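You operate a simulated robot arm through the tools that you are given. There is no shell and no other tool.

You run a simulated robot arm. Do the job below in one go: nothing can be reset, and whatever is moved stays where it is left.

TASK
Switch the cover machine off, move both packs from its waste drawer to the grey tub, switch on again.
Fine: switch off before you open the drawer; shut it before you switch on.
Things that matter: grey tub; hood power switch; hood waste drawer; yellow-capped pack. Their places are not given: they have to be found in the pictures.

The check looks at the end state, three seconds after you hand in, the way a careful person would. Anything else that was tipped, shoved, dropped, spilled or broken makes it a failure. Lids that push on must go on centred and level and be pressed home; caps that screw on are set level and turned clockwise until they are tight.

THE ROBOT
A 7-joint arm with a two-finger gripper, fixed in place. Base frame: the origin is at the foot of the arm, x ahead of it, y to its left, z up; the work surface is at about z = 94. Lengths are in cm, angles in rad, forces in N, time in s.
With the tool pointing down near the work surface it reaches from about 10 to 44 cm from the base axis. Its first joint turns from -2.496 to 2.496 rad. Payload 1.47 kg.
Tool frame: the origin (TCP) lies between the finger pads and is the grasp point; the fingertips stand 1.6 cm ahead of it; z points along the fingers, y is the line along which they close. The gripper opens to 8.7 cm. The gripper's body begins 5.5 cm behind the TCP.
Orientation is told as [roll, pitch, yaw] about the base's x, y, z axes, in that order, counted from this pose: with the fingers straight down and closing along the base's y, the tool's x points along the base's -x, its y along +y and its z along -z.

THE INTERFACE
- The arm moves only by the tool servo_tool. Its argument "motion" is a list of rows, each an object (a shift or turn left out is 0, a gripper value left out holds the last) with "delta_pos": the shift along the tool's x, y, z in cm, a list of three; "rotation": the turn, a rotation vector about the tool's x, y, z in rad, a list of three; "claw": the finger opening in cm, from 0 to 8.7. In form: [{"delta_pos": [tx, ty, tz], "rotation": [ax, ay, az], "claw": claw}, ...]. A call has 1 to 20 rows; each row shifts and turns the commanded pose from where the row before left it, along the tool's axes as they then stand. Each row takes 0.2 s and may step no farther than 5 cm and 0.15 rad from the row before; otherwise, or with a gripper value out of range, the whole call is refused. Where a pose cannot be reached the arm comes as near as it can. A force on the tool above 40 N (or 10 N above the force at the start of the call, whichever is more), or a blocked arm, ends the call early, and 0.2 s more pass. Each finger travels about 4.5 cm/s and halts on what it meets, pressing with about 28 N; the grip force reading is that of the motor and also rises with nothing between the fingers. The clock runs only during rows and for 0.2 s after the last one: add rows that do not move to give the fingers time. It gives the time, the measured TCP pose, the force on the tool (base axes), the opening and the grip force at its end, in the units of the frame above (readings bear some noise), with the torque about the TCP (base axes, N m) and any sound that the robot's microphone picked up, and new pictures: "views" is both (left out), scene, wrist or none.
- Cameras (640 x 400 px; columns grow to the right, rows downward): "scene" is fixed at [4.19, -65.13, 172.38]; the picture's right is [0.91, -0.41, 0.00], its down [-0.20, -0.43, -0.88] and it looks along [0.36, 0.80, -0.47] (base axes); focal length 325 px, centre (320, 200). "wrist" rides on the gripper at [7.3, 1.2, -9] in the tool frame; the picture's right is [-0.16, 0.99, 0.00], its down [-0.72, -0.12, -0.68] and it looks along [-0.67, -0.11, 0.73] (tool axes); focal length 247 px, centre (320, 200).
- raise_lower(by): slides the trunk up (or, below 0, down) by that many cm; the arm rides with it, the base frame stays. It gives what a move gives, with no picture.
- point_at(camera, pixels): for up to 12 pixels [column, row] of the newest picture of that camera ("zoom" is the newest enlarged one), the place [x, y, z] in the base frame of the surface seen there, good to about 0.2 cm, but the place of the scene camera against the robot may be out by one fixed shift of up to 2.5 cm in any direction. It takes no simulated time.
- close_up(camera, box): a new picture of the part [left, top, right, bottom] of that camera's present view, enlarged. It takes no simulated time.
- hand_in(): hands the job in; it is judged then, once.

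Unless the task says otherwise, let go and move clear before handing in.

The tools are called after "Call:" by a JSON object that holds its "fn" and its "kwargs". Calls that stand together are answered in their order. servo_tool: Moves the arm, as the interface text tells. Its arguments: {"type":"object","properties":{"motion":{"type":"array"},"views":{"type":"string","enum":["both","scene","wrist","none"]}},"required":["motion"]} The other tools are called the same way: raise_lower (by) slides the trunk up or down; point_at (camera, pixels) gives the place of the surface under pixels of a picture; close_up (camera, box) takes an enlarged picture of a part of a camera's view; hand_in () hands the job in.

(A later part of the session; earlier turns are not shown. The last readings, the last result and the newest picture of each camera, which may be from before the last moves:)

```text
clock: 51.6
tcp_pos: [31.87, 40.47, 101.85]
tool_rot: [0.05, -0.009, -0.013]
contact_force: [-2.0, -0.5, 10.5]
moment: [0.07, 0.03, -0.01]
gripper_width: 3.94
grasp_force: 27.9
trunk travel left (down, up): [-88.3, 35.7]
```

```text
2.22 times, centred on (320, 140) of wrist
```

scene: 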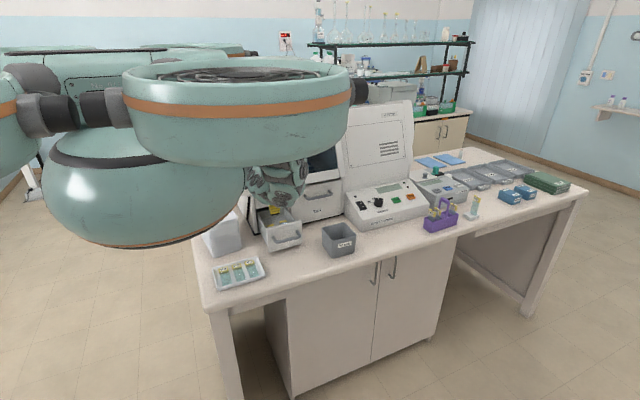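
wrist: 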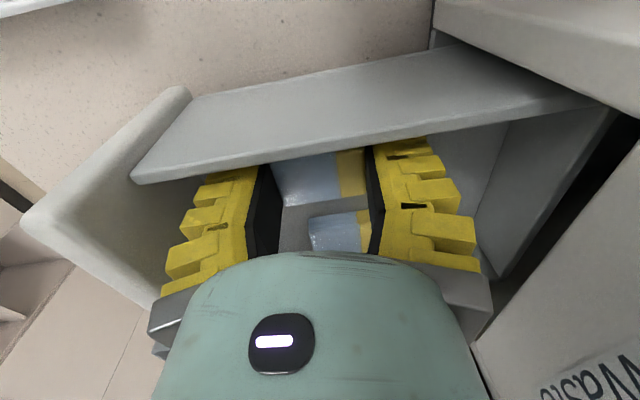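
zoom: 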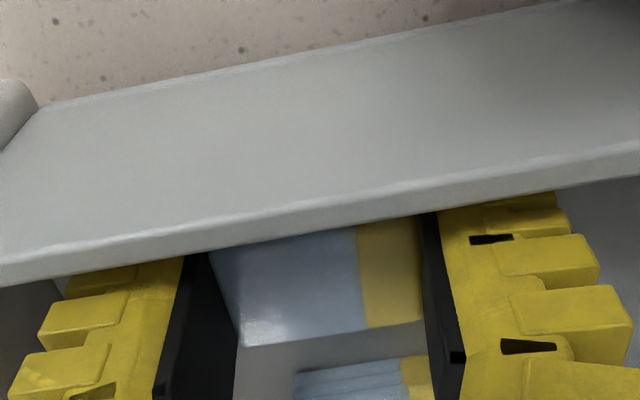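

The pack is gripped (opening stopped at 3.94, force 28). I'll lift it straight up and check.

Call:
{"fn": "servo_tool", "kwargs": {"motion": [{"delta_pos": [0, 0, -0.5], "claw": 2.5}, {"delta_pos": [0, 0, -1.5]}, {"delta_pos": [0, 0, -2]}, {"delta_pos": [0, 0, -2]}, {"delta_pos": [0, 0, -2]}, {"delta_pos": [0, 0, -2]}, {}]}}

Call:
{"fn": "close_up", "kwargs": {"camera": "wrist", "box": [200, 50, 440, 230]}}

```text
clock: 53.2
tcp_pos: [31.74, 39.97, 111.84]
tool_rot: [0.049, -0.011, -0.012]
contact_force: [-0.2, -0.5, -0.5]
moment: [0.02, 0.02, -0.02]
gripper_width: 3.15
grasp_force: 4.8
trunk travel left (down, up): [-88.3, 35.7]
```

scene: 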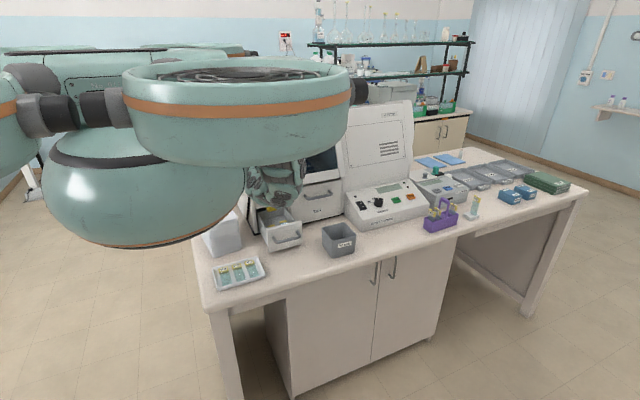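
wrist: 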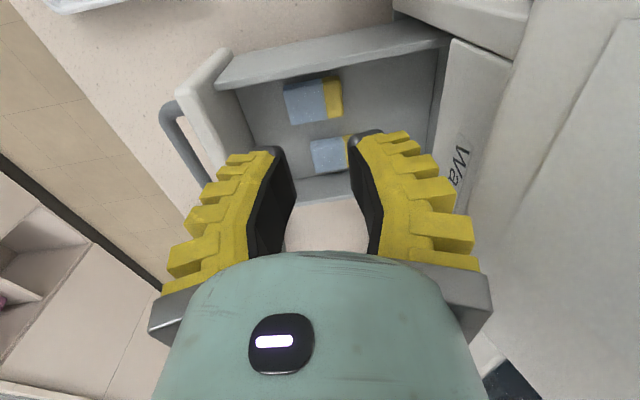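

```text
2.22 times, centred on (320, 140) of wrist
```

zoom: 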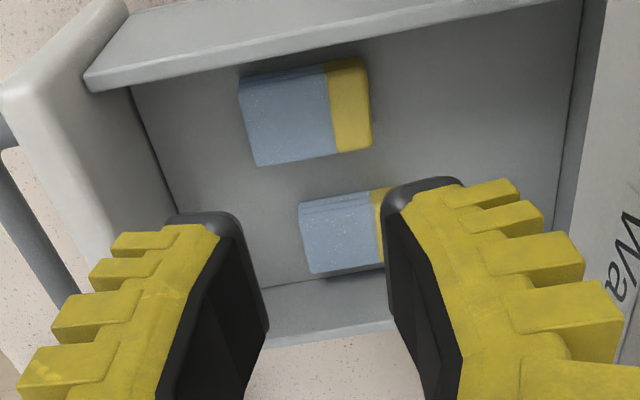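

The pack slipped out: it is still in the drawer at (312, 100), so the tips were gripping only its rounded upper edges (tips ≈0.4 cm above the floor). I'll re-measure it, level the tool, reopen, and go lower this time.

Call:
{"fn": "point_at", "kwargs": {"camera": "wrist", "pixels": [[286, 88], [292, 122], [341, 113], [337, 80], [305, 105], [333, 98], [311, 145], [316, 170], [343, 135], [325, 157]]}}

Call:
{"fn": "close_up", "kwargs": {"camera": "wrist", "box": [270, 65, 360, 135]}}

```text
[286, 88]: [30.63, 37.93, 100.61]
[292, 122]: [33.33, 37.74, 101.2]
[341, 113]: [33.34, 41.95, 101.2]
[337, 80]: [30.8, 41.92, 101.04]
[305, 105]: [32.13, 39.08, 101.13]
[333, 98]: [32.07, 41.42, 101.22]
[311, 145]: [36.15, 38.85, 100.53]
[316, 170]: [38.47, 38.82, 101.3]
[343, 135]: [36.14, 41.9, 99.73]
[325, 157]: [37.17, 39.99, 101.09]
```

```text
5.71 times, centred on (315, 100) of wrist
```

zoom: 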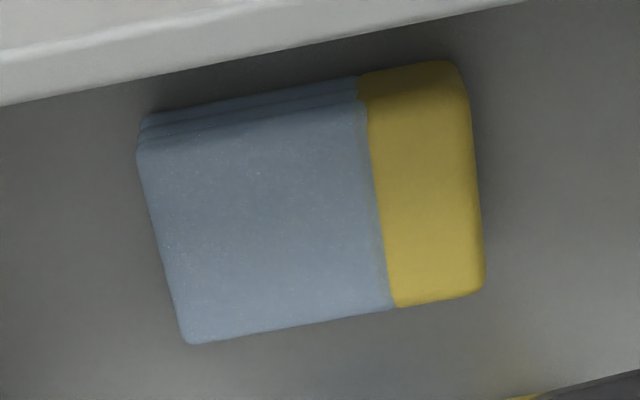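

Pack A now spans x 30.65–33.35, y 37.8–42.1. I'll level the tool, open the fingers and descend to z≈102.2, then feel for the floor.

Call:
{"fn": "servo_tool", "kwargs": {"motion": [{"rotation": [0.049, 0, 0], "claw": 6.4}, {"delta_pos": [-0.26, 0, 0]}, {}, {"delta_pos": [0, 0, 2.4]}, {"delta_pos": [0, 0, 2.4]}, {"delta_pos": [0, 0, 2.4]}, {"delta_pos": [0, 0, 2.4]}, {}, {}], "views": "wrist"}}

```text
clock: 55.2
tcp_pos: [32.16, 39.73, 102.1]
tool_rot: [-0.003, -0.011, -0.015]
contact_force: [0.0, 0.3, -0.3]
moment: [0.03, -0.05, -0.02]
gripper_width: 6.82
grasp_force: 3.7
trunk travel left (down, up): [-88.3, 35.7]
```

wrist: 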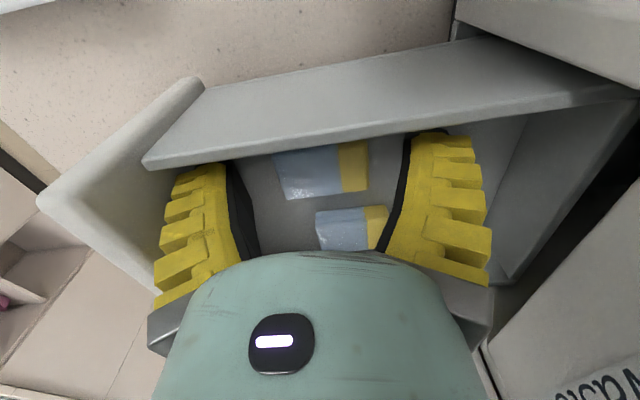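

Still free; now a slow descent to feel for the drawer floor.

Call:
{"fn": "servo_tool", "kwargs": {"motion": [{"delta_pos": [0, 0.2, 0.2]}, {"delta_pos": [0, 0, 0.2]}, {"delta_pos": [0, 0, 0.2]}, {"delta_pos": [0, 0, 0.1]}, {}], "views": "none"}}

```text
clock: 56.4
tcp_pos: [32.18, 40.04, 101.56]
tool_rot: [0.0, -0.011, -0.014]
contact_force: [0.0, 0.2, 0.2]
moment: [-0.05, 0.01, 0.0]
gripper_width: 6.83
grasp_force: 3.0
trunk travel left (down, up): [-88.3, 35.7]
```

Call:
{"fn": "servo_tool", "kwargs": {"motion": [{"delta_pos": [0, 0, 0.1]}, {"delta_pos": [0, 0, 0.1]}, {"delta_pos": [0, 0, 0.1]}, {}], "views": "none"}}

```text
clock: 57.4
tcp_pos: [32.14, 39.98, 101.32]
tool_rot: [-0.001, -0.011, -0.014]
contact_force: [-0.2, 0.5, 0.5]
moment: [0.05, -0.03, -0.01]
gripper_width: 6.81
grasp_force: 3.1
trunk travel left (down, up): [-88.3, 35.7]
```

At z=101.32 there is still no contact force. I'll close partway to 5.2 cm (still clear of the pack) to see whether the tips reach the floor as the fingers swing in.

Call:
{"fn": "servo_tool", "kwargs": {"motion": [{"claw": 4.9}, {}, {}, {}], "views": "wrist"}}

Call:
{"fn": "close_up", "kwargs": {"camera": "wrist", "box": [200, 80, 440, 250]}}

```text
clock: 58.4
tcp_pos: [32.26, 39.91, 101.42]
tool_rot: [-0.002, -0.01, -0.013]
contact_force: [0.1, -0.6, 1.0]
moment: [0.05, 0.02, -0.02]
gripper_width: 5.4
grasp_force: 3.9
trunk travel left (down, up): [-88.3, 35.7]
```

wrist: 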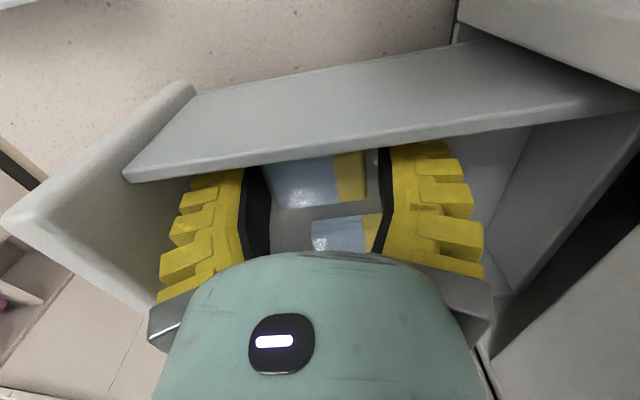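

```text
2.35 times, centred on (320, 165) of wrist
```

zoom: 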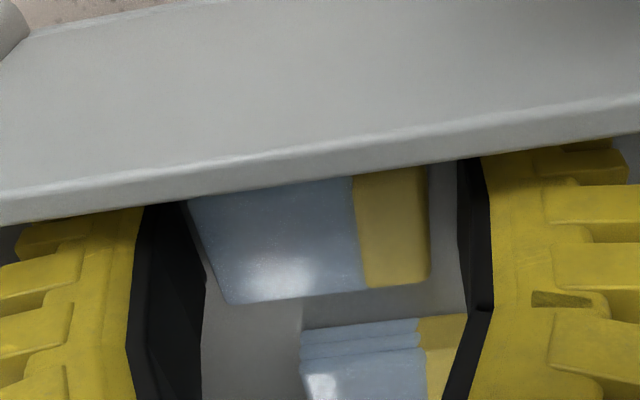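

No floor contact at 5.4 cm opening. Now closing onto the pack's ends.

Call:
{"fn": "servo_tool", "kwargs": {"motion": [{"claw": 4.0}, {"claw": 3.0}, {}, {}], "views": "wrist"}}

Call:
{"fn": "close_up", "kwargs": {"camera": "wrist", "box": [200, 80, 440, 250]}}

```text
clock: 59.4
tcp_pos: [32.3, 40.04, 101.4]
tool_rot: [-0.002, -0.011, -0.012]
contact_force: [-1.4, -0.9, 9.4]
moment: [-0.07, 0.03, 0.0]
gripper_width: 4.18
grasp_force: 27.5
trunk travel left (down, up): [-88.3, 35.7]
```

wrist: 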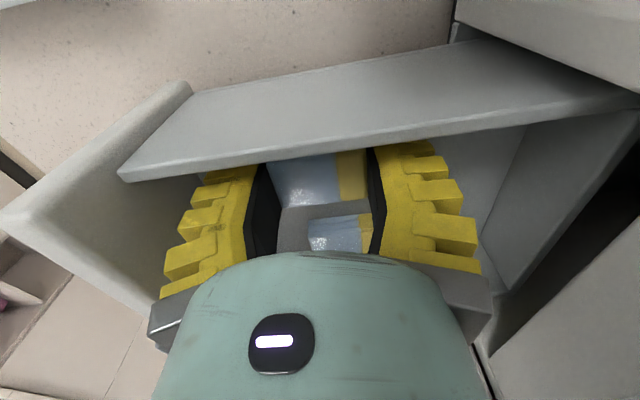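

```text
2.35 times, centred on (320, 165) of wrist
```

zoom: 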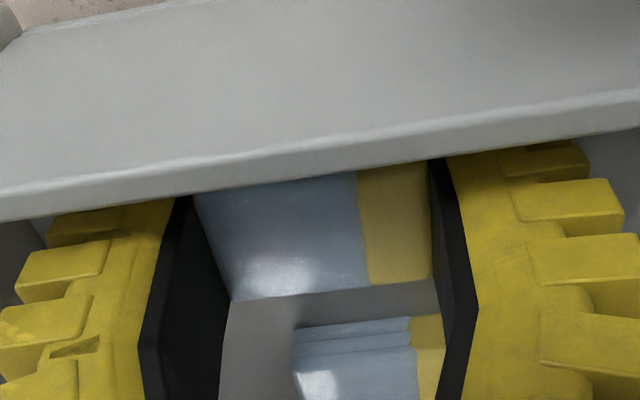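

It gripped at 4.18 cm (wider than before, so lower on the pack). I'll lift slowly by 1 cm and check that the opening holds.

Call:
{"fn": "servo_tool", "kwargs": {"motion": [{"delta_pos": [0, 0, -0.25], "claw": 2.5}, {"delta_pos": [0, 0, -0.25]}, {"delta_pos": [0, 0, -0.25]}, {"delta_pos": [0, 0, -0.25]}, {}], "views": "wrist"}}

Call:
{"fn": "close_up", "kwargs": {"camera": "wrist", "box": [200, 80, 440, 250]}}

```text
clock: 60.6
tcp_pos: [32.12, 39.97, 102.46]
tool_rot: [-0.001, -0.009, -0.013]
contact_force: [-0.1, 0.1, -0.2]
moment: [-0.04, 0.01, 0.0]
gripper_width: 4.03
grasp_force: 28.2
trunk travel left (down, up): [-88.3, 35.7]
```

wrist: 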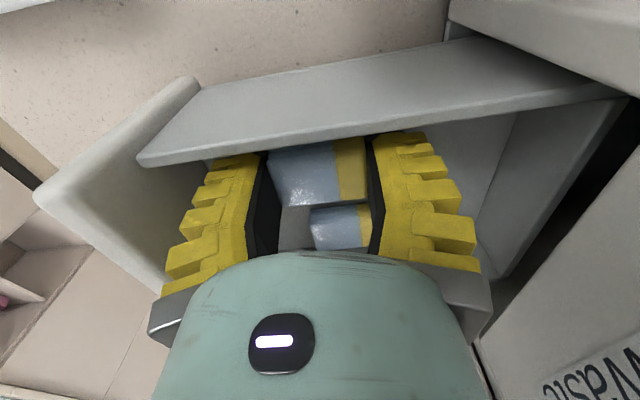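

```text
2.35 times, centred on (320, 165) of wrist
```

zoom: 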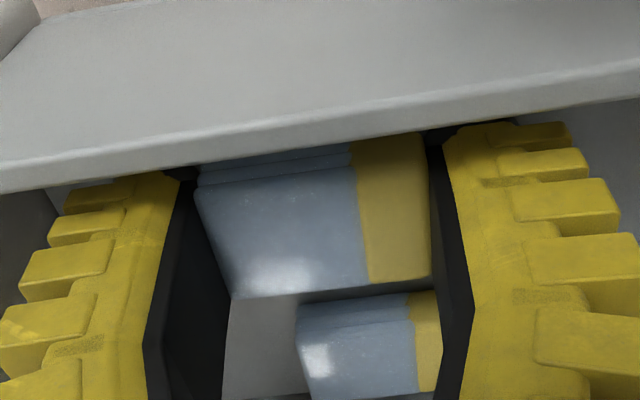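

The pack stays fixed relative to the fingers while pack B shifts in the view, so it is lifted. I'll continue up gently to about z=112.

Call:
{"fn": "servo_tool", "kwargs": {"motion": [{"delta_pos": [0, 0, -0.5]}, {"delta_pos": [0, 0, -0.7]}, {"delta_pos": [0, 0, -0.9]}, {"delta_pos": [0, 0, -1]}, {"delta_pos": [0, 0, -1]}, {"delta_pos": [0, 0, -1]}, {"delta_pos": [0, 0, -1]}, {"delta_pos": [0, 0, -1]}, {"delta_pos": [0, 0, -1]}, {"delta_pos": [0, 0, -0.8]}, {"delta_pos": [0, 0, -0.5]}, {}]}}

Call:
{"fn": "close_up", "kwargs": {"camera": "wrist", "box": [200, 60, 440, 230]}}

```text
clock: 63.2
tcp_pos: [31.97, 40.1, 111.81]
tool_rot: [0.0, -0.009, -0.012]
contact_force: [0.5, 0.7, -1.2]
moment: [0.0, 0.0, 0.01]
gripper_width: 4.05
grasp_force: 27.7
trunk travel left (down, up): [-88.3, 35.7]
```

scene: 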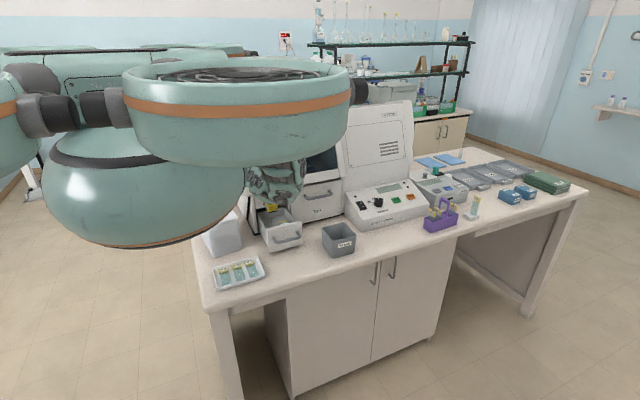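
wrist: 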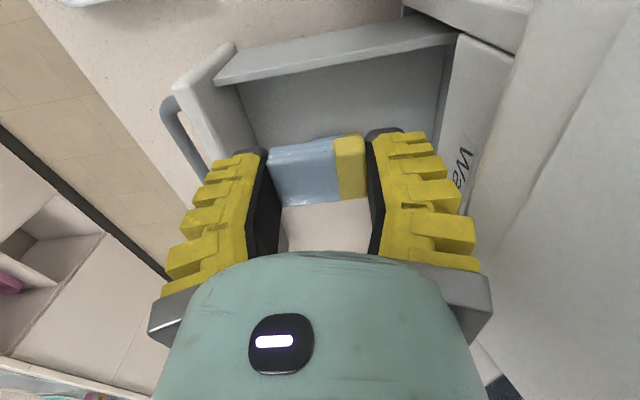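

```text
2.35 times, centred on (320, 145) of wrist
```

zoom: 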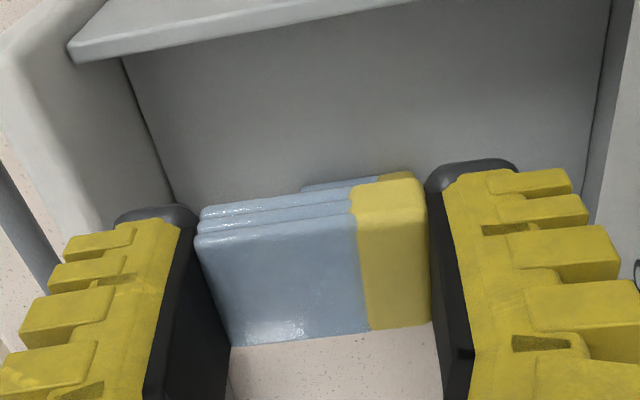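

The pack is held firmly (4.05 cm, 28 N). I'll carry it at z≈112 over to the tub, above (51.8, 25.75).

Call:
{"fn": "servo_tool", "kwargs": {"motion": [{"delta_pos": [-1.0, -0.7, 0]}, {"delta_pos": [-2.0, -1.45, 0]}, {"delta_pos": [-2.0, -1.45, 0]}, {"delta_pos": [-2.0, -1.45, 0]}, {"delta_pos": [-2.0, -1.45, 0]}, {"delta_pos": [-2.0, -1.45, 0]}, {"delta_pos": [-2.0, -1.45, 0]}, {"delta_pos": [-2.0, -1.45, 0]}, {"delta_pos": [-2.0, -1.45, 0]}, {"delta_pos": [-2.0, -1.45, 0]}, {"delta_pos": [-0.8, -0.6, 0]}, {}]}}

Call:
{"fn": "close_up", "kwargs": {"camera": "scene", "box": [240, 170, 390, 270]}}

```text
clock: 65.8
tcp_pos: [51.65, 25.6, 111.91]
tool_rot: [0.0, -0.011, -0.014]
contact_force: [0.0, -0.3, -0.1]
moment: [0.03, 0.02, 0.03]
gripper_width: 4.06
grasp_force: 28.0
trunk travel left (down, up): [-88.3, 35.7]
```

scene: 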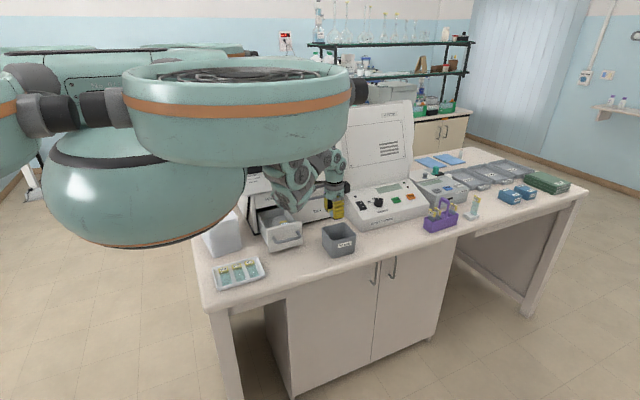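
wrist: 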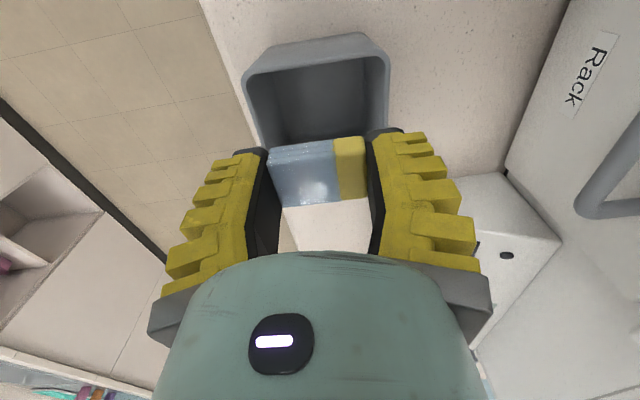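

```text
4.00 times, centred on (315, 220) of scene
```

zoom: 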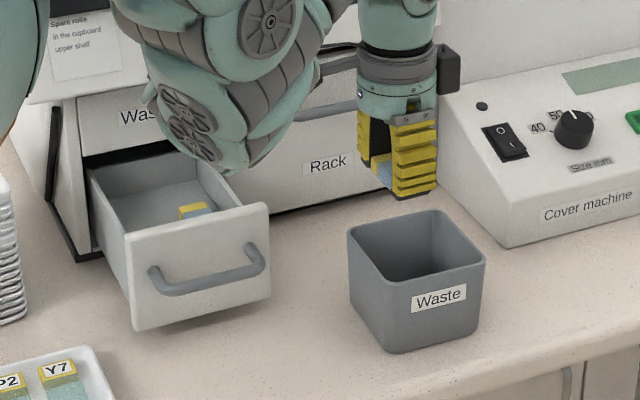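

The pack is above the tub; the forearm's lower joint appears near the drawer front in the scene (zoom (220, 165)). I'll check its place and the tub rim from the wrist camera.

Call:
{"fn": "point_at", "kwargs": {"camera": "zoom", "pixels": [[228, 168], [190, 130], [260, 120], [395, 190], [450, 70], [350, 235], [410, 230], [430, 60]]}}

Call:
{"fn": "point_at", "kwargs": {"camera": "wrist", "pixels": [[247, 85], [268, 47], [365, 38], [387, 65], [256, 130], [383, 120], [250, 100], [385, 90], [320, 90], [320, 130], [310, 60], [300, 170]]}}

Call:
{"fn": "close_up", "kwargs": {"camera": "wrist", "box": [220, 20, 420, 170]}}

```text
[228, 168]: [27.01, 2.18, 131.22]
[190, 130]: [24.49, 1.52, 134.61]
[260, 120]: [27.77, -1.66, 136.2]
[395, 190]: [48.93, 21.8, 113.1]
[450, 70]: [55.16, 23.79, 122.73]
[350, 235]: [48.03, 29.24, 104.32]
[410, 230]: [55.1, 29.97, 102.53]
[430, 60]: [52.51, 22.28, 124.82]
```

```text
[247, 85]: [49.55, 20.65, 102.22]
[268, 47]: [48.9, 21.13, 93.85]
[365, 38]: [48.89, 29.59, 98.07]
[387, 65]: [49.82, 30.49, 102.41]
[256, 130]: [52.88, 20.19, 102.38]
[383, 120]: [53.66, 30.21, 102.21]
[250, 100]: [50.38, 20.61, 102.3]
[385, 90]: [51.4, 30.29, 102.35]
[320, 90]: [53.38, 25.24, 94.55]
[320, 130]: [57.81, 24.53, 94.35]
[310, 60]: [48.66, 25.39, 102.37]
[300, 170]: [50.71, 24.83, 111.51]
```

```text
2.67 times, centred on (320, 95) of wrist
```

zoom: 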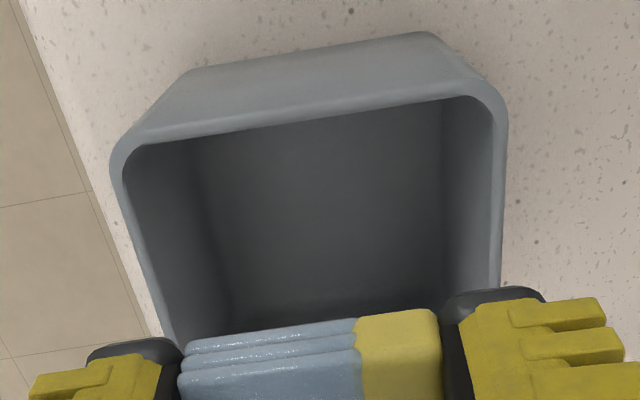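

The tub's inside is about x 49.2–58.2, y 20.9–29.9, floor z≈94.45, rim 102.35; the forearm is well clear (z>129). I'll lower the pack into the tub's −x half.

Call:
{"fn": "servo_tool", "kwargs": {"motion": [{"delta_pos": [0, -0.2, 1.5]}, {"delta_pos": [0, 0, 1.7]}, {"delta_pos": [0, 0, 1.7]}, {"delta_pos": [0, 0, 1.7]}, {"delta_pos": [0, 0, 1.7]}, {"delta_pos": [0, 0, 1.7]}, {"delta_pos": [0, 0, 1.7]}, {"delta_pos": [0, 0, 1.5]}, {}, {}]}}

Call:
{"fn": "close_up", "kwargs": {"camera": "scene", "box": [290, 170, 390, 270]}}

```text
clock: 68.0
tcp_pos: [51.94, 25.36, 98.79]
tool_rot: [-0.001, -0.01, -0.012]
contact_force: [-0.3, 0.9, -0.8]
moment: [-0.01, -0.02, -0.01]
gripper_width: 4.09
grasp_force: 28.5
trunk travel left (down, up): [-88.3, 35.7]
```

scene: 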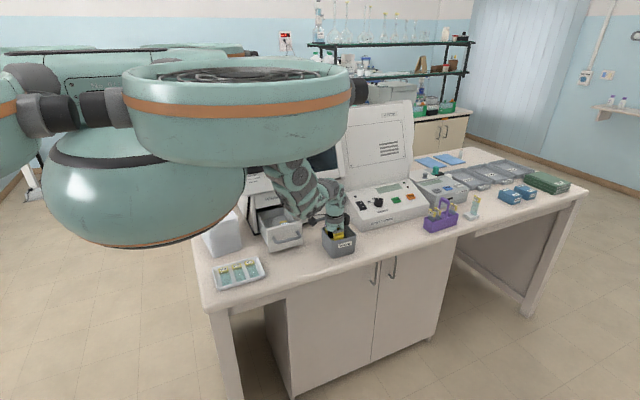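
wrist: 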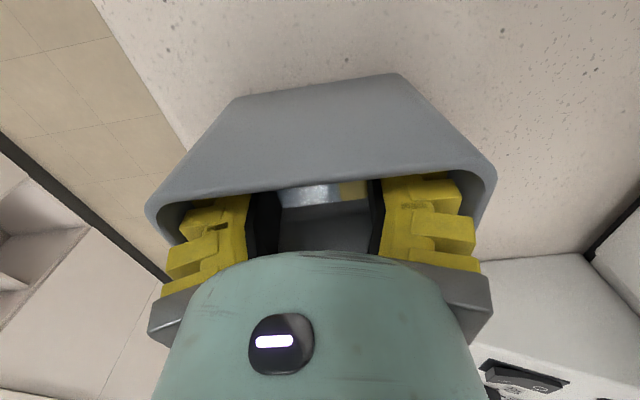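

```text
4.00 times, centred on (340, 220) of scene
```

zoom: 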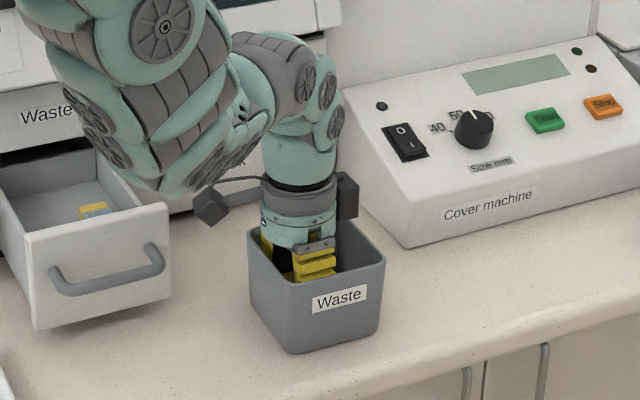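

The pack is inside the tub at TCP z=98.8 with no contact. I'll check the forearm's clearance over the drawer before lowering the last bit.

Call:
{"fn": "point_at", "kwargs": {"camera": "zoom", "pixels": [[180, 185], [135, 165], [230, 165], [320, 250], [345, 200], [205, 205], [165, 205], [100, 140]]}}

```text
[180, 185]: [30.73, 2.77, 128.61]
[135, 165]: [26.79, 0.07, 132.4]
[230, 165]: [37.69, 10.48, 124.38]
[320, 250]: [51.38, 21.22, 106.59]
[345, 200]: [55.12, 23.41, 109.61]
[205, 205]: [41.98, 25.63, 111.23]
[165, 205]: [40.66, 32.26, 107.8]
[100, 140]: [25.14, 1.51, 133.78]
```

The forearm clears everything (z>122). The gripper body must stay above the rim, so I'll lower 1.5 cm to TCP z≈97.3 (pack bottom about 1 cm or less above the floor) and open slightly to release.

Call:
{"fn": "servo_tool", "kwargs": {"motion": [{"delta_pos": [0, 0, 0.5]}, {"delta_pos": [0, 0, 0.5]}, {"delta_pos": [0, 0, 0.5]}, {}, {}], "views": "wrist"}}

Call:
{"fn": "close_up", "kwargs": {"camera": "scene", "box": [310, 200, 370, 260]}}

```text
clock: 69.2
tcp_pos: [52.03, 25.29, 97.18]
tool_rot: [0.0, -0.01, -0.013]
contact_force: [-0.6, 0.0, 0.4]
moment: [-0.02, -0.01, -0.01]
gripper_width: 4.06
grasp_force: 27.7
trunk travel left (down, up): [-88.3, 35.7]
```

wrist: 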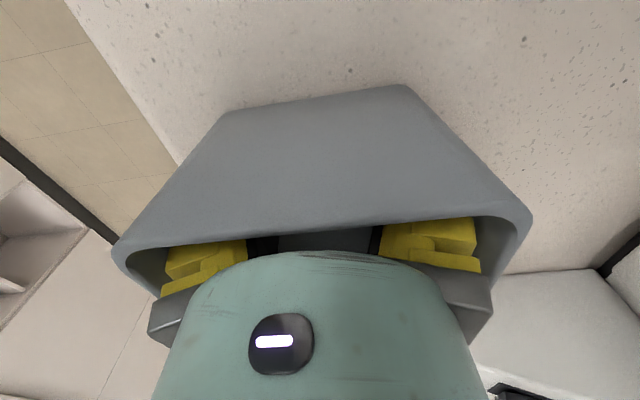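

```text
6.67 times, centred on (340, 230) of scene
```

zoom: 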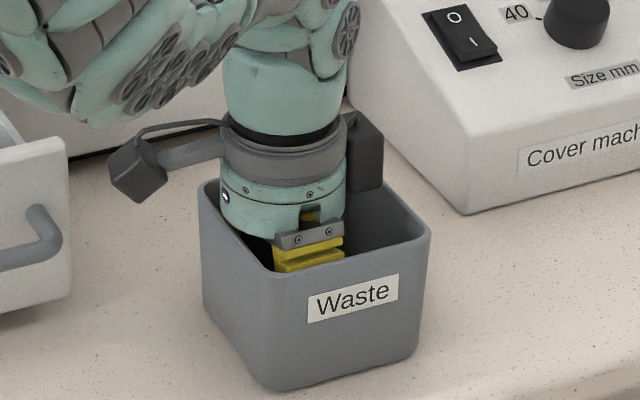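

The pack hangs just above the tub floor with the gripper body still just above the rim. I'll open slightly (to about 4.8 cm) to let it go.

Call:
{"fn": "servo_tool", "kwargs": {"motion": [{"claw": 4.3}, {}, {}, {}], "views": "wrist"}}

```text
clock: 70.2
tcp_pos: [51.9, 25.24, 97.17]
tool_rot: [-0.001, -0.01, -0.013]
contact_force: [-1.3, -0.5, 0.9]
moment: [0.01, 0.01, 0.0]
gripper_width: 4.46
grasp_force: 4.1
trunk travel left (down, up): [-88.3, 35.7]
```

wrist: 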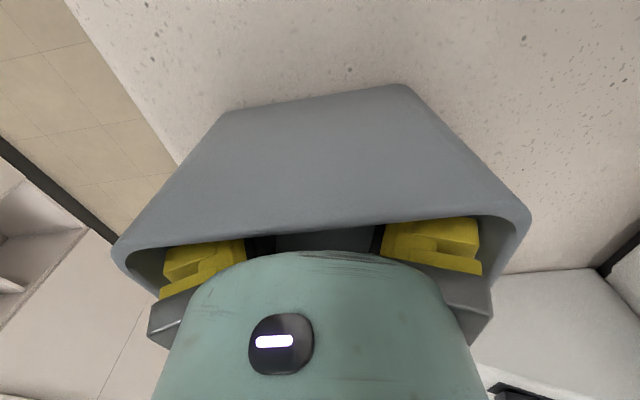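

Opening reads 4.46; I'll open a bit more to be sure the pack is free and then rise out of the tub.

Call:
{"fn": "servo_tool", "kwargs": {"motion": [{"claw": 4.9}, {}, {}], "views": "none"}}

Call:
{"fn": "servo_tool", "kwargs": {"motion": [{"delta_pos": [0, 0, -1]}, {"delta_pos": [0, 0, -1.5]}, {"delta_pos": [0, 0, -2]}, {"delta_pos": [0, 0, -2]}, {"delta_pos": [0, 0, -2]}, {"delta_pos": [0, 0, -2]}, {"delta_pos": [0, 0, -2]}, {"delta_pos": [0, 0, -2]}, {}, {}]}}

Call:
{"fn": "close_up", "kwargs": {"camera": "wrist", "box": [220, 20, 420, 170]}}

Call:
{"fn": "close_up", "kwargs": {"camera": "scene", "box": [310, 200, 370, 260]}}

```text
clock: 71.0
tcp_pos: [51.88, 25.29, 97.19]
tool_rot: [-0.003, -0.012, -0.013]
contact_force: [0.3, -0.4, -0.5]
moment: [-0.01, 0.01, 0.03]
gripper_width: 4.42
grasp_force: 0.1
trunk travel left (down, up): [-88.3, 35.7]
```

```text
clock: 73.2
tcp_pos: [51.52, 25.47, 111.65]
tool_rot: [-0.002, -0.013, -0.014]
contact_force: [0.5, -0.4, -1.4]
moment: [-0.02, 0.05, -0.01]
gripper_width: 4.43
grasp_force: 0.2
trunk travel left (down, up): [-88.3, 35.7]
```

scene: 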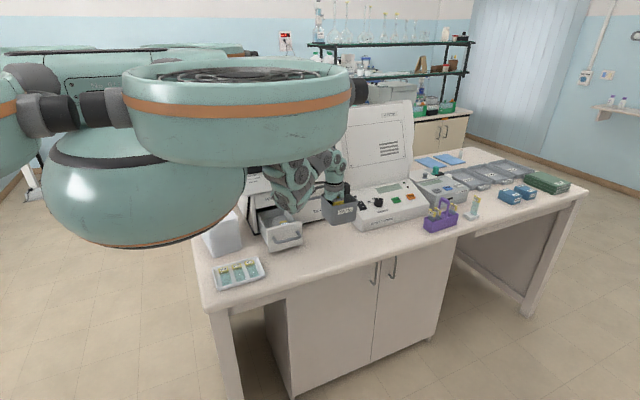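
wrist: 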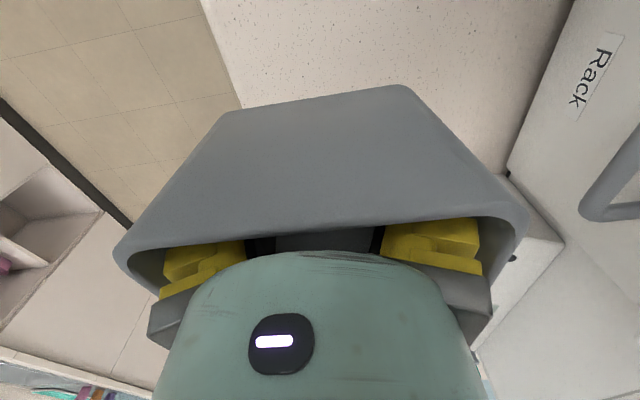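

```text
2.67 times, centred on (320, 95) of wrist
```

zoom: 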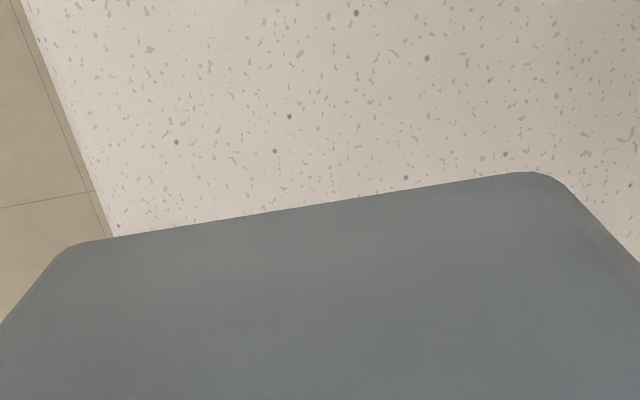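

```text
6.67 times, centred on (340, 230) of scene
```

zoom: 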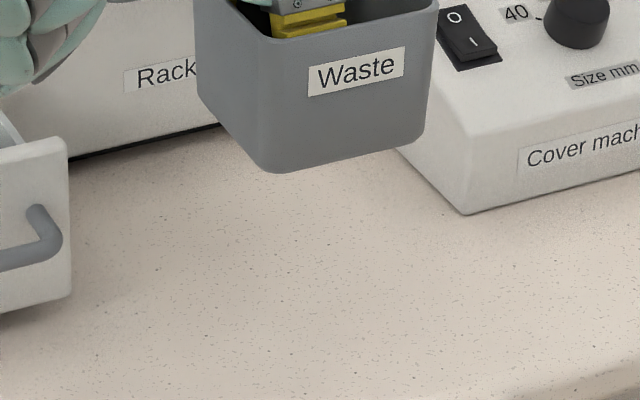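

The tub came up with the gripper: the finger carriers, opening outward, jammed against its inner walls (opening stuck at 4.43). I'll gently set it back down along exactly the same path, slowing near the table.

Call:
{"fn": "servo_tool", "kwargs": {"motion": [{"delta_pos": [0, 0, 0.8]}, {"delta_pos": [0, 0, 1.2]}, {"delta_pos": [0, 0, 1.4]}, {"delta_pos": [0, 0, 1.4]}, {"delta_pos": [0, 0, 1.4]}, {"delta_pos": [0, 0, 1.4]}, {"delta_pos": [0, 0, 1.4]}, {"delta_pos": [0, 0, 1.4]}, {"delta_pos": [0, 0, 1.2]}, {"delta_pos": [0, 0, 0.8]}, {"delta_pos": [0, 0, 0.5]}, {}]}}

Call:
{"fn": "close_up", "kwargs": {"camera": "scene", "box": [310, 200, 370, 260]}}

```text
clock: 75.8
tcp_pos: [51.72, 25.19, 98.74]
tool_rot: [-0.001, -0.01, -0.014]
contact_force: [-0.7, -0.8, -1.1]
moment: [0.03, 0.03, -0.02]
gripper_width: 4.44
grasp_force: 0.0
trunk travel left (down, up): [-88.3, 35.7]
```

scene: 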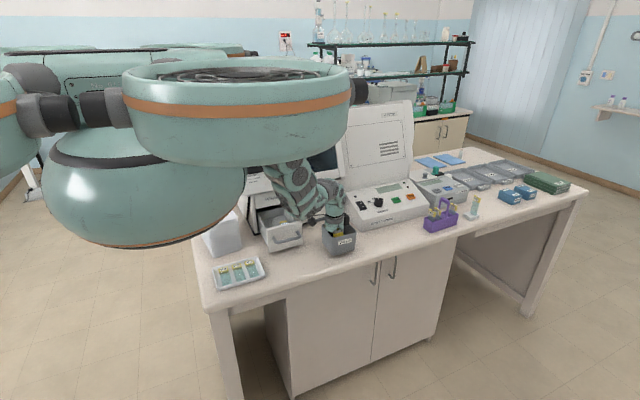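
wrist: 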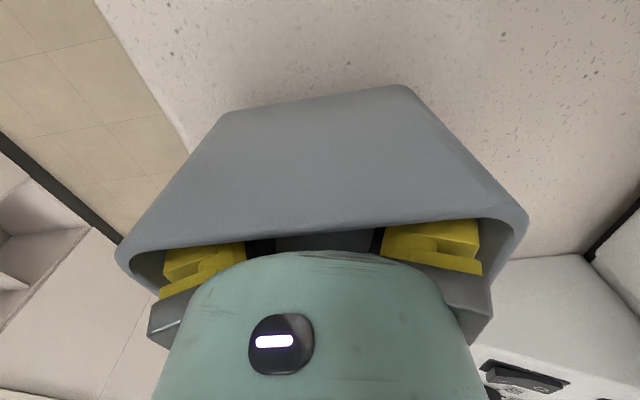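

```text
6.67 times, centred on (340, 230) of scene
```

zoom: 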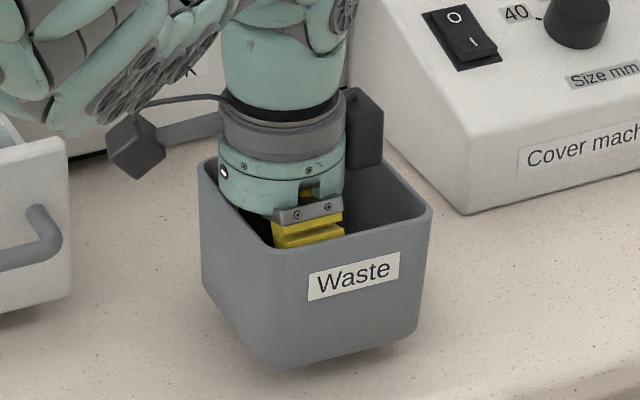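

The tub is about 1.5 cm above the table and undisturbed in attitude. I'll lower it slowly until it touches.

Call:
{"fn": "servo_tool", "kwargs": {"motion": [{"delta_pos": [0, 0, 0.3]}, {"delta_pos": [0, 0, 0.3]}, {"delta_pos": [0, 0, 0.3]}, {"delta_pos": [0, 0, 0.3]}, {"delta_pos": [0, 0, 0.15]}, {"delta_pos": [0, 0, 0.1]}, {}], "views": "scene"}}

Call:
{"fn": "close_up", "kwargs": {"camera": "scene", "box": [310, 200, 370, 260]}}

```text
clock: 77.4
tcp_pos: [51.95, 25.14, 97.35]
tool_rot: [-0.002, -0.01, -0.012]
contact_force: [-0.1, -0.3, -1.9]
moment: [0.05, 0.04, 0.03]
gripper_width: 4.45
grasp_force: 0.1
trunk travel left (down, up): [-88.3, 35.7]
```

scene: 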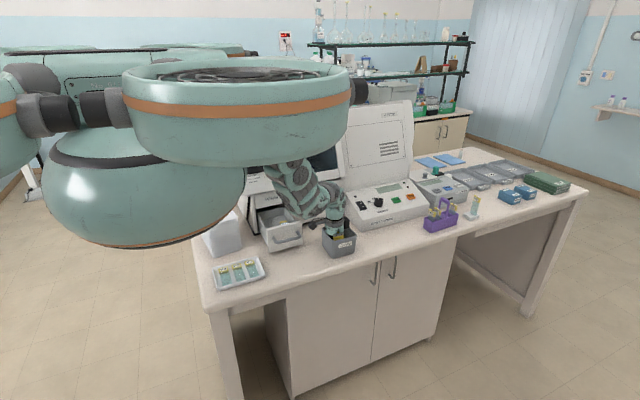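

```text
6.67 times, centred on (340, 230) of scene
```

zoom: 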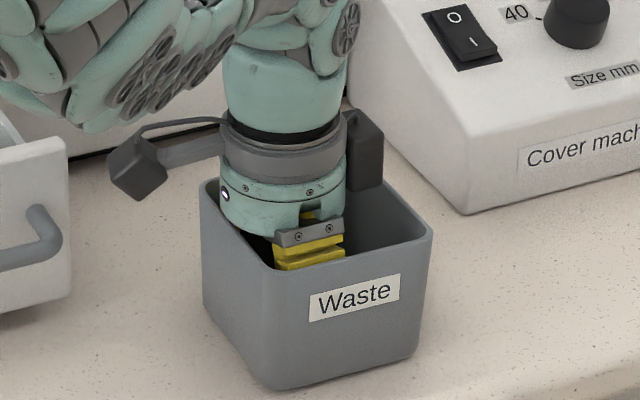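

The tool still carries about 2 N (the tub's weight), so it is a millimetre or two above the table. I'll ease down the last bit.

Call:
{"fn": "servo_tool", "kwargs": {"motion": [{"delta_pos": [0, 0, 0.05]}, {"delta_pos": [0, 0, 0.05]}, {"delta_pos": [0, 0, 0.05]}, {}], "views": "none"}}

```text
clock: 78.4
tcp_pos: [51.93, 25.19, 97.22]
tool_rot: [-0.001, -0.013, -0.013]
contact_force: [0.3, -0.4, 3.8]
moment: [0.04, 0.02, -0.02]
gripper_width: 4.44
grasp_force: 0.1
trunk travel left (down, up): [-88.3, 35.7]
```

Contact with the table is made (+3.8 N). Now I'll relax the opening slightly so the fingers let go of the tub walls without re-gripping the pack.

Call:
{"fn": "servo_tool", "kwargs": {"motion": [{"claw": 3.85}, {}, {}], "views": "none"}}

```text
clock: 79.2
tcp_pos: [51.86, 25.15, 97.24]
tool_rot: [-0.001, -0.012, -0.012]
contact_force: [-1.0, -0.2, 2.3]
moment: [0.21, -0.02, 0.01]
gripper_width: 4.2
grasp_force: 5.5
trunk travel left (down, up): [-88.3, 35.7]
```

Opening is 4.2 now; the tub walls should be free. I'll rise 1 cm slowly and see from force and pictures whether the tub stays.

Call:
{"fn": "servo_tool", "kwargs": {"motion": [{"delta_pos": [0, 0, -0.25]}, {"delta_pos": [0, 0, -0.25]}, {"delta_pos": [0, 0, -0.25]}, {"delta_pos": [0, 0, -0.25]}, {}]}}

Call:
{"fn": "close_up", "kwargs": {"camera": "scene", "box": [310, 200, 370, 260]}}

Call:
{"fn": "close_up", "kwargs": {"camera": "wrist", "box": [100, 80, 560, 300]}}

```text
clock: 80.4
tcp_pos: [51.75, 25.23, 98.09]
tool_rot: [-0.003, -0.011, -0.012]
contact_force: [0.8, 0.1, 0.6]
moment: [0.04, 0.03, 0.02]
gripper_width: 4.42
grasp_force: 3.7
trunk travel left (down, up): [-88.3, 35.7]
```

scene: 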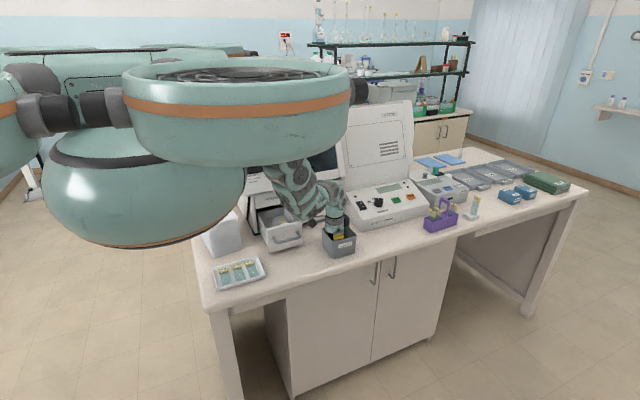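
wrist: 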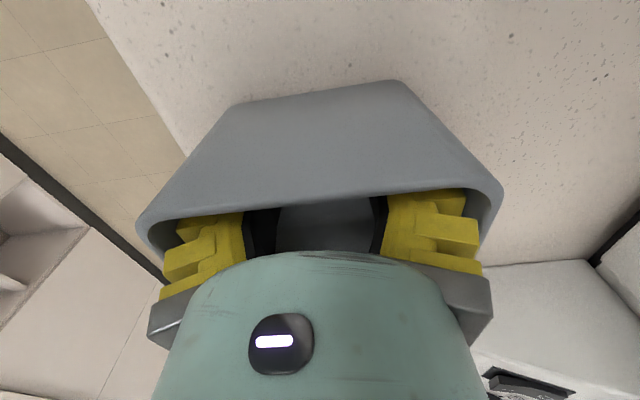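

```text
6.67 times, centred on (340, 230) of scene
```

zoom: 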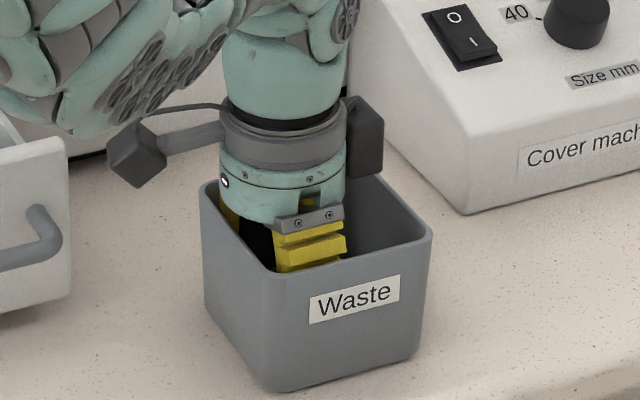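

```text
1.39 times, centred on (330, 190) of wrist
```

zoom: 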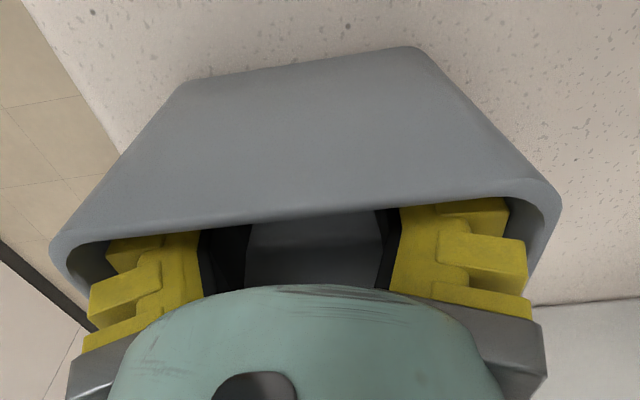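

The tub stays on the table now (the rim moved relative to the fingers, force ≈0). I'll keep the opening and rise clear.

Call:
{"fn": "servo_tool", "kwargs": {"motion": [{"delta_pos": [0, 0, -0.5]}, {"delta_pos": [0, 0, -0.8]}, {"delta_pos": [0, 0, -1.2]}, {"delta_pos": [0, 0, -1.5]}, {"delta_pos": [0, 0, -2]}, {"delta_pos": [0, 0, -2]}, {"delta_pos": [0, 0, -2]}, {"delta_pos": [0, 0, -2]}, {"delta_pos": [0, 0, -1.5]}, {}, {}]}}

Call:
{"fn": "close_up", "kwargs": {"camera": "wrist", "box": [220, 20, 420, 170]}}

Call:
{"fn": "close_up", "kwargs": {"camera": "scene", "box": [250, 190, 370, 265]}}

```text
clock: 82.8
tcp_pos: [51.8, 25.35, 111.7]
tool_rot: [-0.003, -0.011, -0.013]
contact_force: [0.4, -0.1, 0.4]
moment: [-0.04, 0.0, 0.0]
gripper_width: 4.45
grasp_force: 4.4
trunk travel left (down, up): [-88.3, 35.7]
```

scene: 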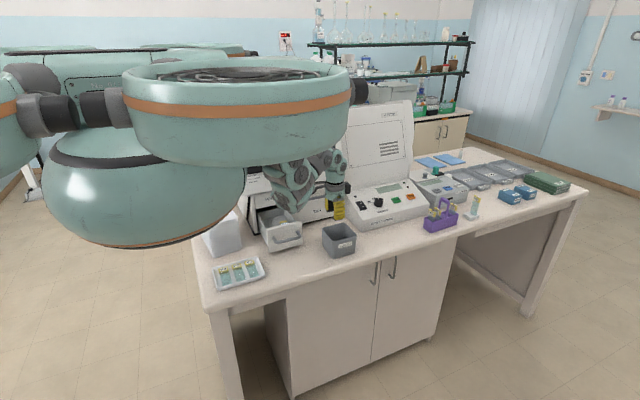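
wrist: 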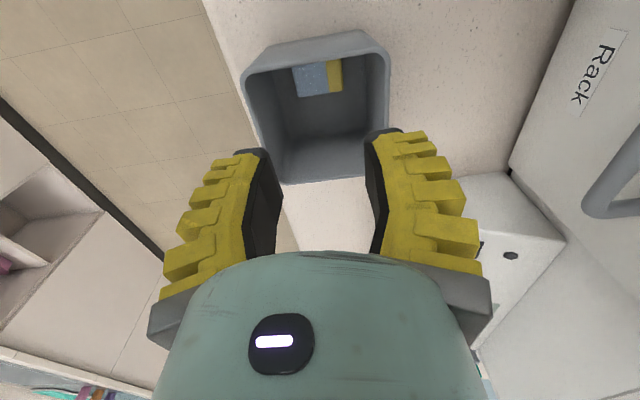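

```text
2.67 times, centred on (320, 95) of wrist
```

zoom: 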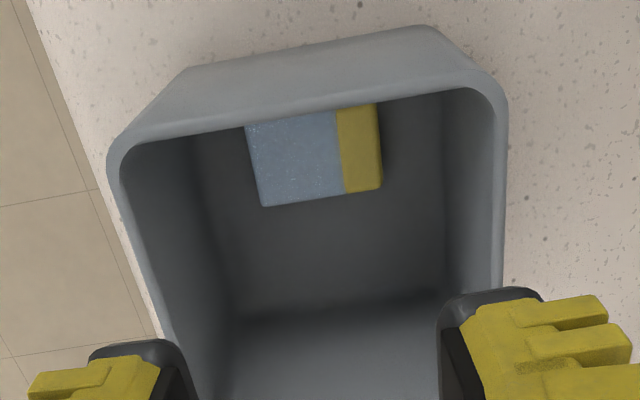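

```text
5.33 times, centred on (310, 228) of scene
```

zoom: 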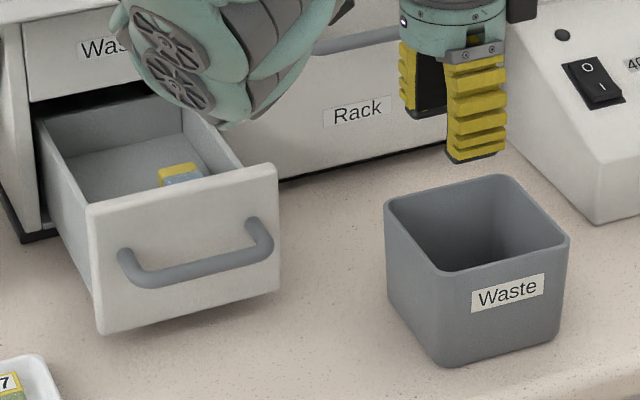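

Pack A lies flat in the tub at (318, 78) and the tub stands where it was. Now I'll go back above pack B with the fingers opened to about 6 cm.

Call:
{"fn": "servo_tool", "kwargs": {"motion": [{"delta_pos": [1.0, 1.0, 0], "claw": 5.5}, {"delta_pos": [2.25, 2.45, 0]}, {"delta_pos": [2.25, 2.45, 0]}, {"delta_pos": [2.25, 2.45, 0]}, {"delta_pos": [2.25, 2.45, 0]}, {"delta_pos": [2.25, 2.45, 0]}, {"delta_pos": [2.25, 2.4, 0]}, {}, {}]}}

Call:
{"fn": "close_up", "kwargs": {"camera": "wrist", "box": [240, 20, 440, 170]}}

```text
clock: 84.8
tcp_pos: [37.53, 40.7, 111.46]
tool_rot: [-0.005, -0.016, -0.016]
contact_force: [11.0, -13.6, -0.8]
moment: [0.37, 0.3, -0.34]
gripper_width: 5.35
grasp_force: 1.2
trunk travel left (down, up): [-88.3, 35.7]
```

scene: 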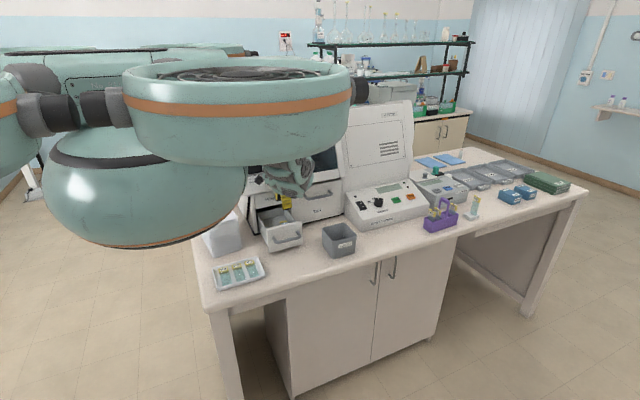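
wrist: 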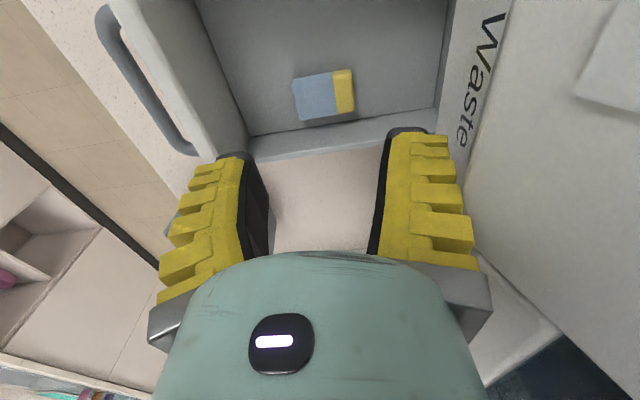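

```text
2.67 times, centred on (340, 95) of wrist
```

zoom: 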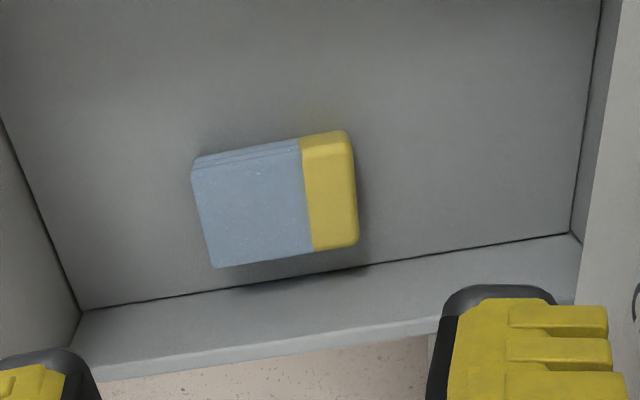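

A light contact (11, −13.6 N) shows the +y finger's outer ribs touching the hood's lower lip at about z=114, y=46. I'll back off 1.2 cm in −y right away and then measure pack B.

Call:
{"fn": "servo_tool", "kwargs": {"motion": [{"delta_pos": [0, -0.6, 0]}, {"delta_pos": [0, -0.6, 0]}, {}, {}]}}

Call:
{"fn": "point_at", "kwargs": {"camera": "wrist", "pixels": [[295, 85], [302, 118], [343, 72], [352, 110], [315, 98], [345, 92]]}}

Call:
{"fn": "close_up", "kwargs": {"camera": "wrist", "box": [240, 20, 440, 170]}}

```text
clock: 85.8
tcp_pos: [37.26, 39.79, 111.59]
tool_rot: [-0.001, -0.011, -0.01]
contact_force: [-0.3, -0.7, -0.3]
moment: [0.01, 0.0, -0.01]
gripper_width: 6.03
grasp_force: 3.2
trunk travel left (down, up): [-88.3, 35.7]
```

scene: 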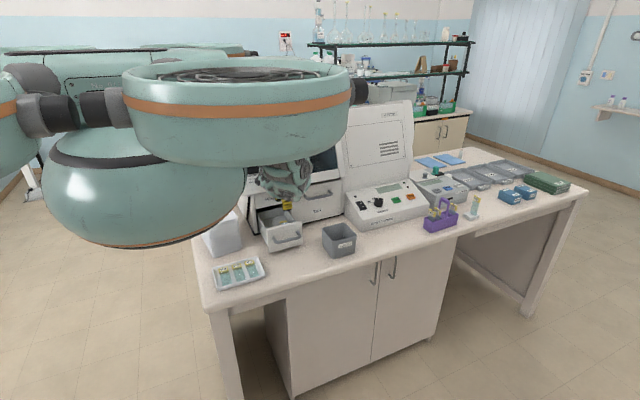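
wrist: 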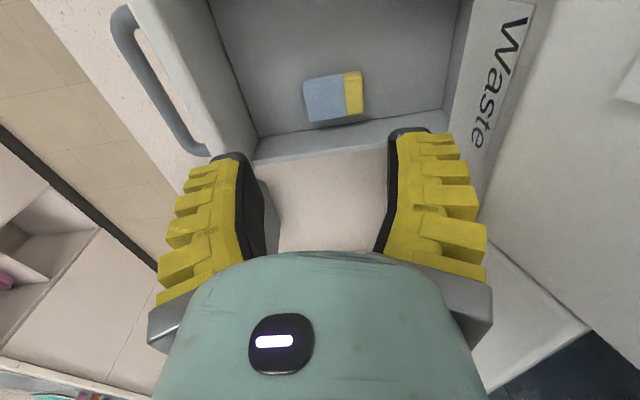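

```text
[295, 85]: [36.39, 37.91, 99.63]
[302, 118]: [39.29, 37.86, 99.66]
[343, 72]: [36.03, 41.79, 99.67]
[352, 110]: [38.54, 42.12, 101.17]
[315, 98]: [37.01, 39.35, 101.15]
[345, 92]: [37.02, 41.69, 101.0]
```

```text
2.67 times, centred on (340, 95) of wrist
```

zoom: 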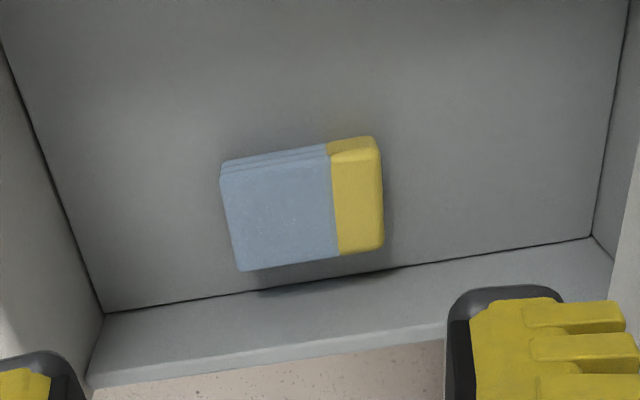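

Contact is gone. I'll measure pack B's corners in this picture.

Call:
{"fn": "point_at", "kwargs": {"camera": "wrist", "pixels": [[304, 84], [311, 119.5], [359, 74], [362.5, 111], [325, 100], [354, 92], [320, 80], [335, 116], [306, 100], [361, 95], [262, 90], [450, 70]]}}

```text
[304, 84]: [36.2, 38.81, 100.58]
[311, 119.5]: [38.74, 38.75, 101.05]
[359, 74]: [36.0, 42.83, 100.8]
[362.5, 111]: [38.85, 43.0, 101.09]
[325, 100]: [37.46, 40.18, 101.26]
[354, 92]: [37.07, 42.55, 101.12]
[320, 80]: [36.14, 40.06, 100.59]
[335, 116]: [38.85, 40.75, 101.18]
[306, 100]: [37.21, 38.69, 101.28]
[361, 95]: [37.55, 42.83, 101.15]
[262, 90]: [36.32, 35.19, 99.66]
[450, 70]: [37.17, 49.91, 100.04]
```

Pack B: centre (37.4, 40.85), y 38.7–43.0. I'll descend at y≈39.8 below the lip level, shift +y by 1.05, then go down over the pack.

Call:
{"fn": "servo_tool", "kwargs": {"motion": [{"delta_pos": [-0.14, 0, 1.4]}, {"delta_pos": [0, 0, 1.4]}, {"delta_pos": [0, 0, 1.4]}, {"delta_pos": [0, 0, 1.4]}, {}, {"delta_pos": [0, 0.55, 0]}, {"delta_pos": [0, 0.5, 0]}, {}], "views": "wrist"}}

```text
clock: 87.6
tcp_pos: [37.64, 40.94, 105.81]
tool_rot: [-0.001, -0.011, -0.015]
contact_force: [0.1, 0.4, 0.0]
moment: [0.0, 0.02, 0.01]
gripper_width: 6.0
grasp_force: 3.5
trunk travel left (down, up): [-88.3, 35.7]
```

wrist: 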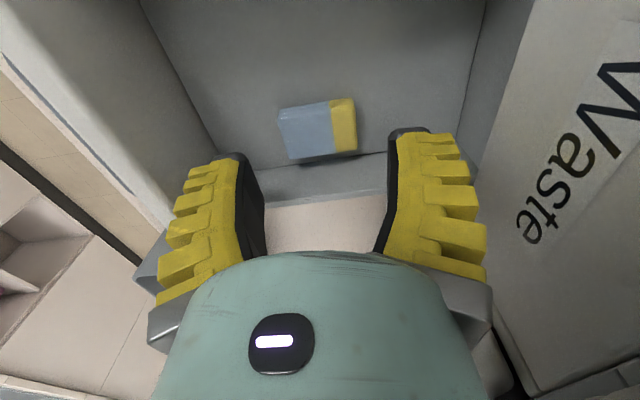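

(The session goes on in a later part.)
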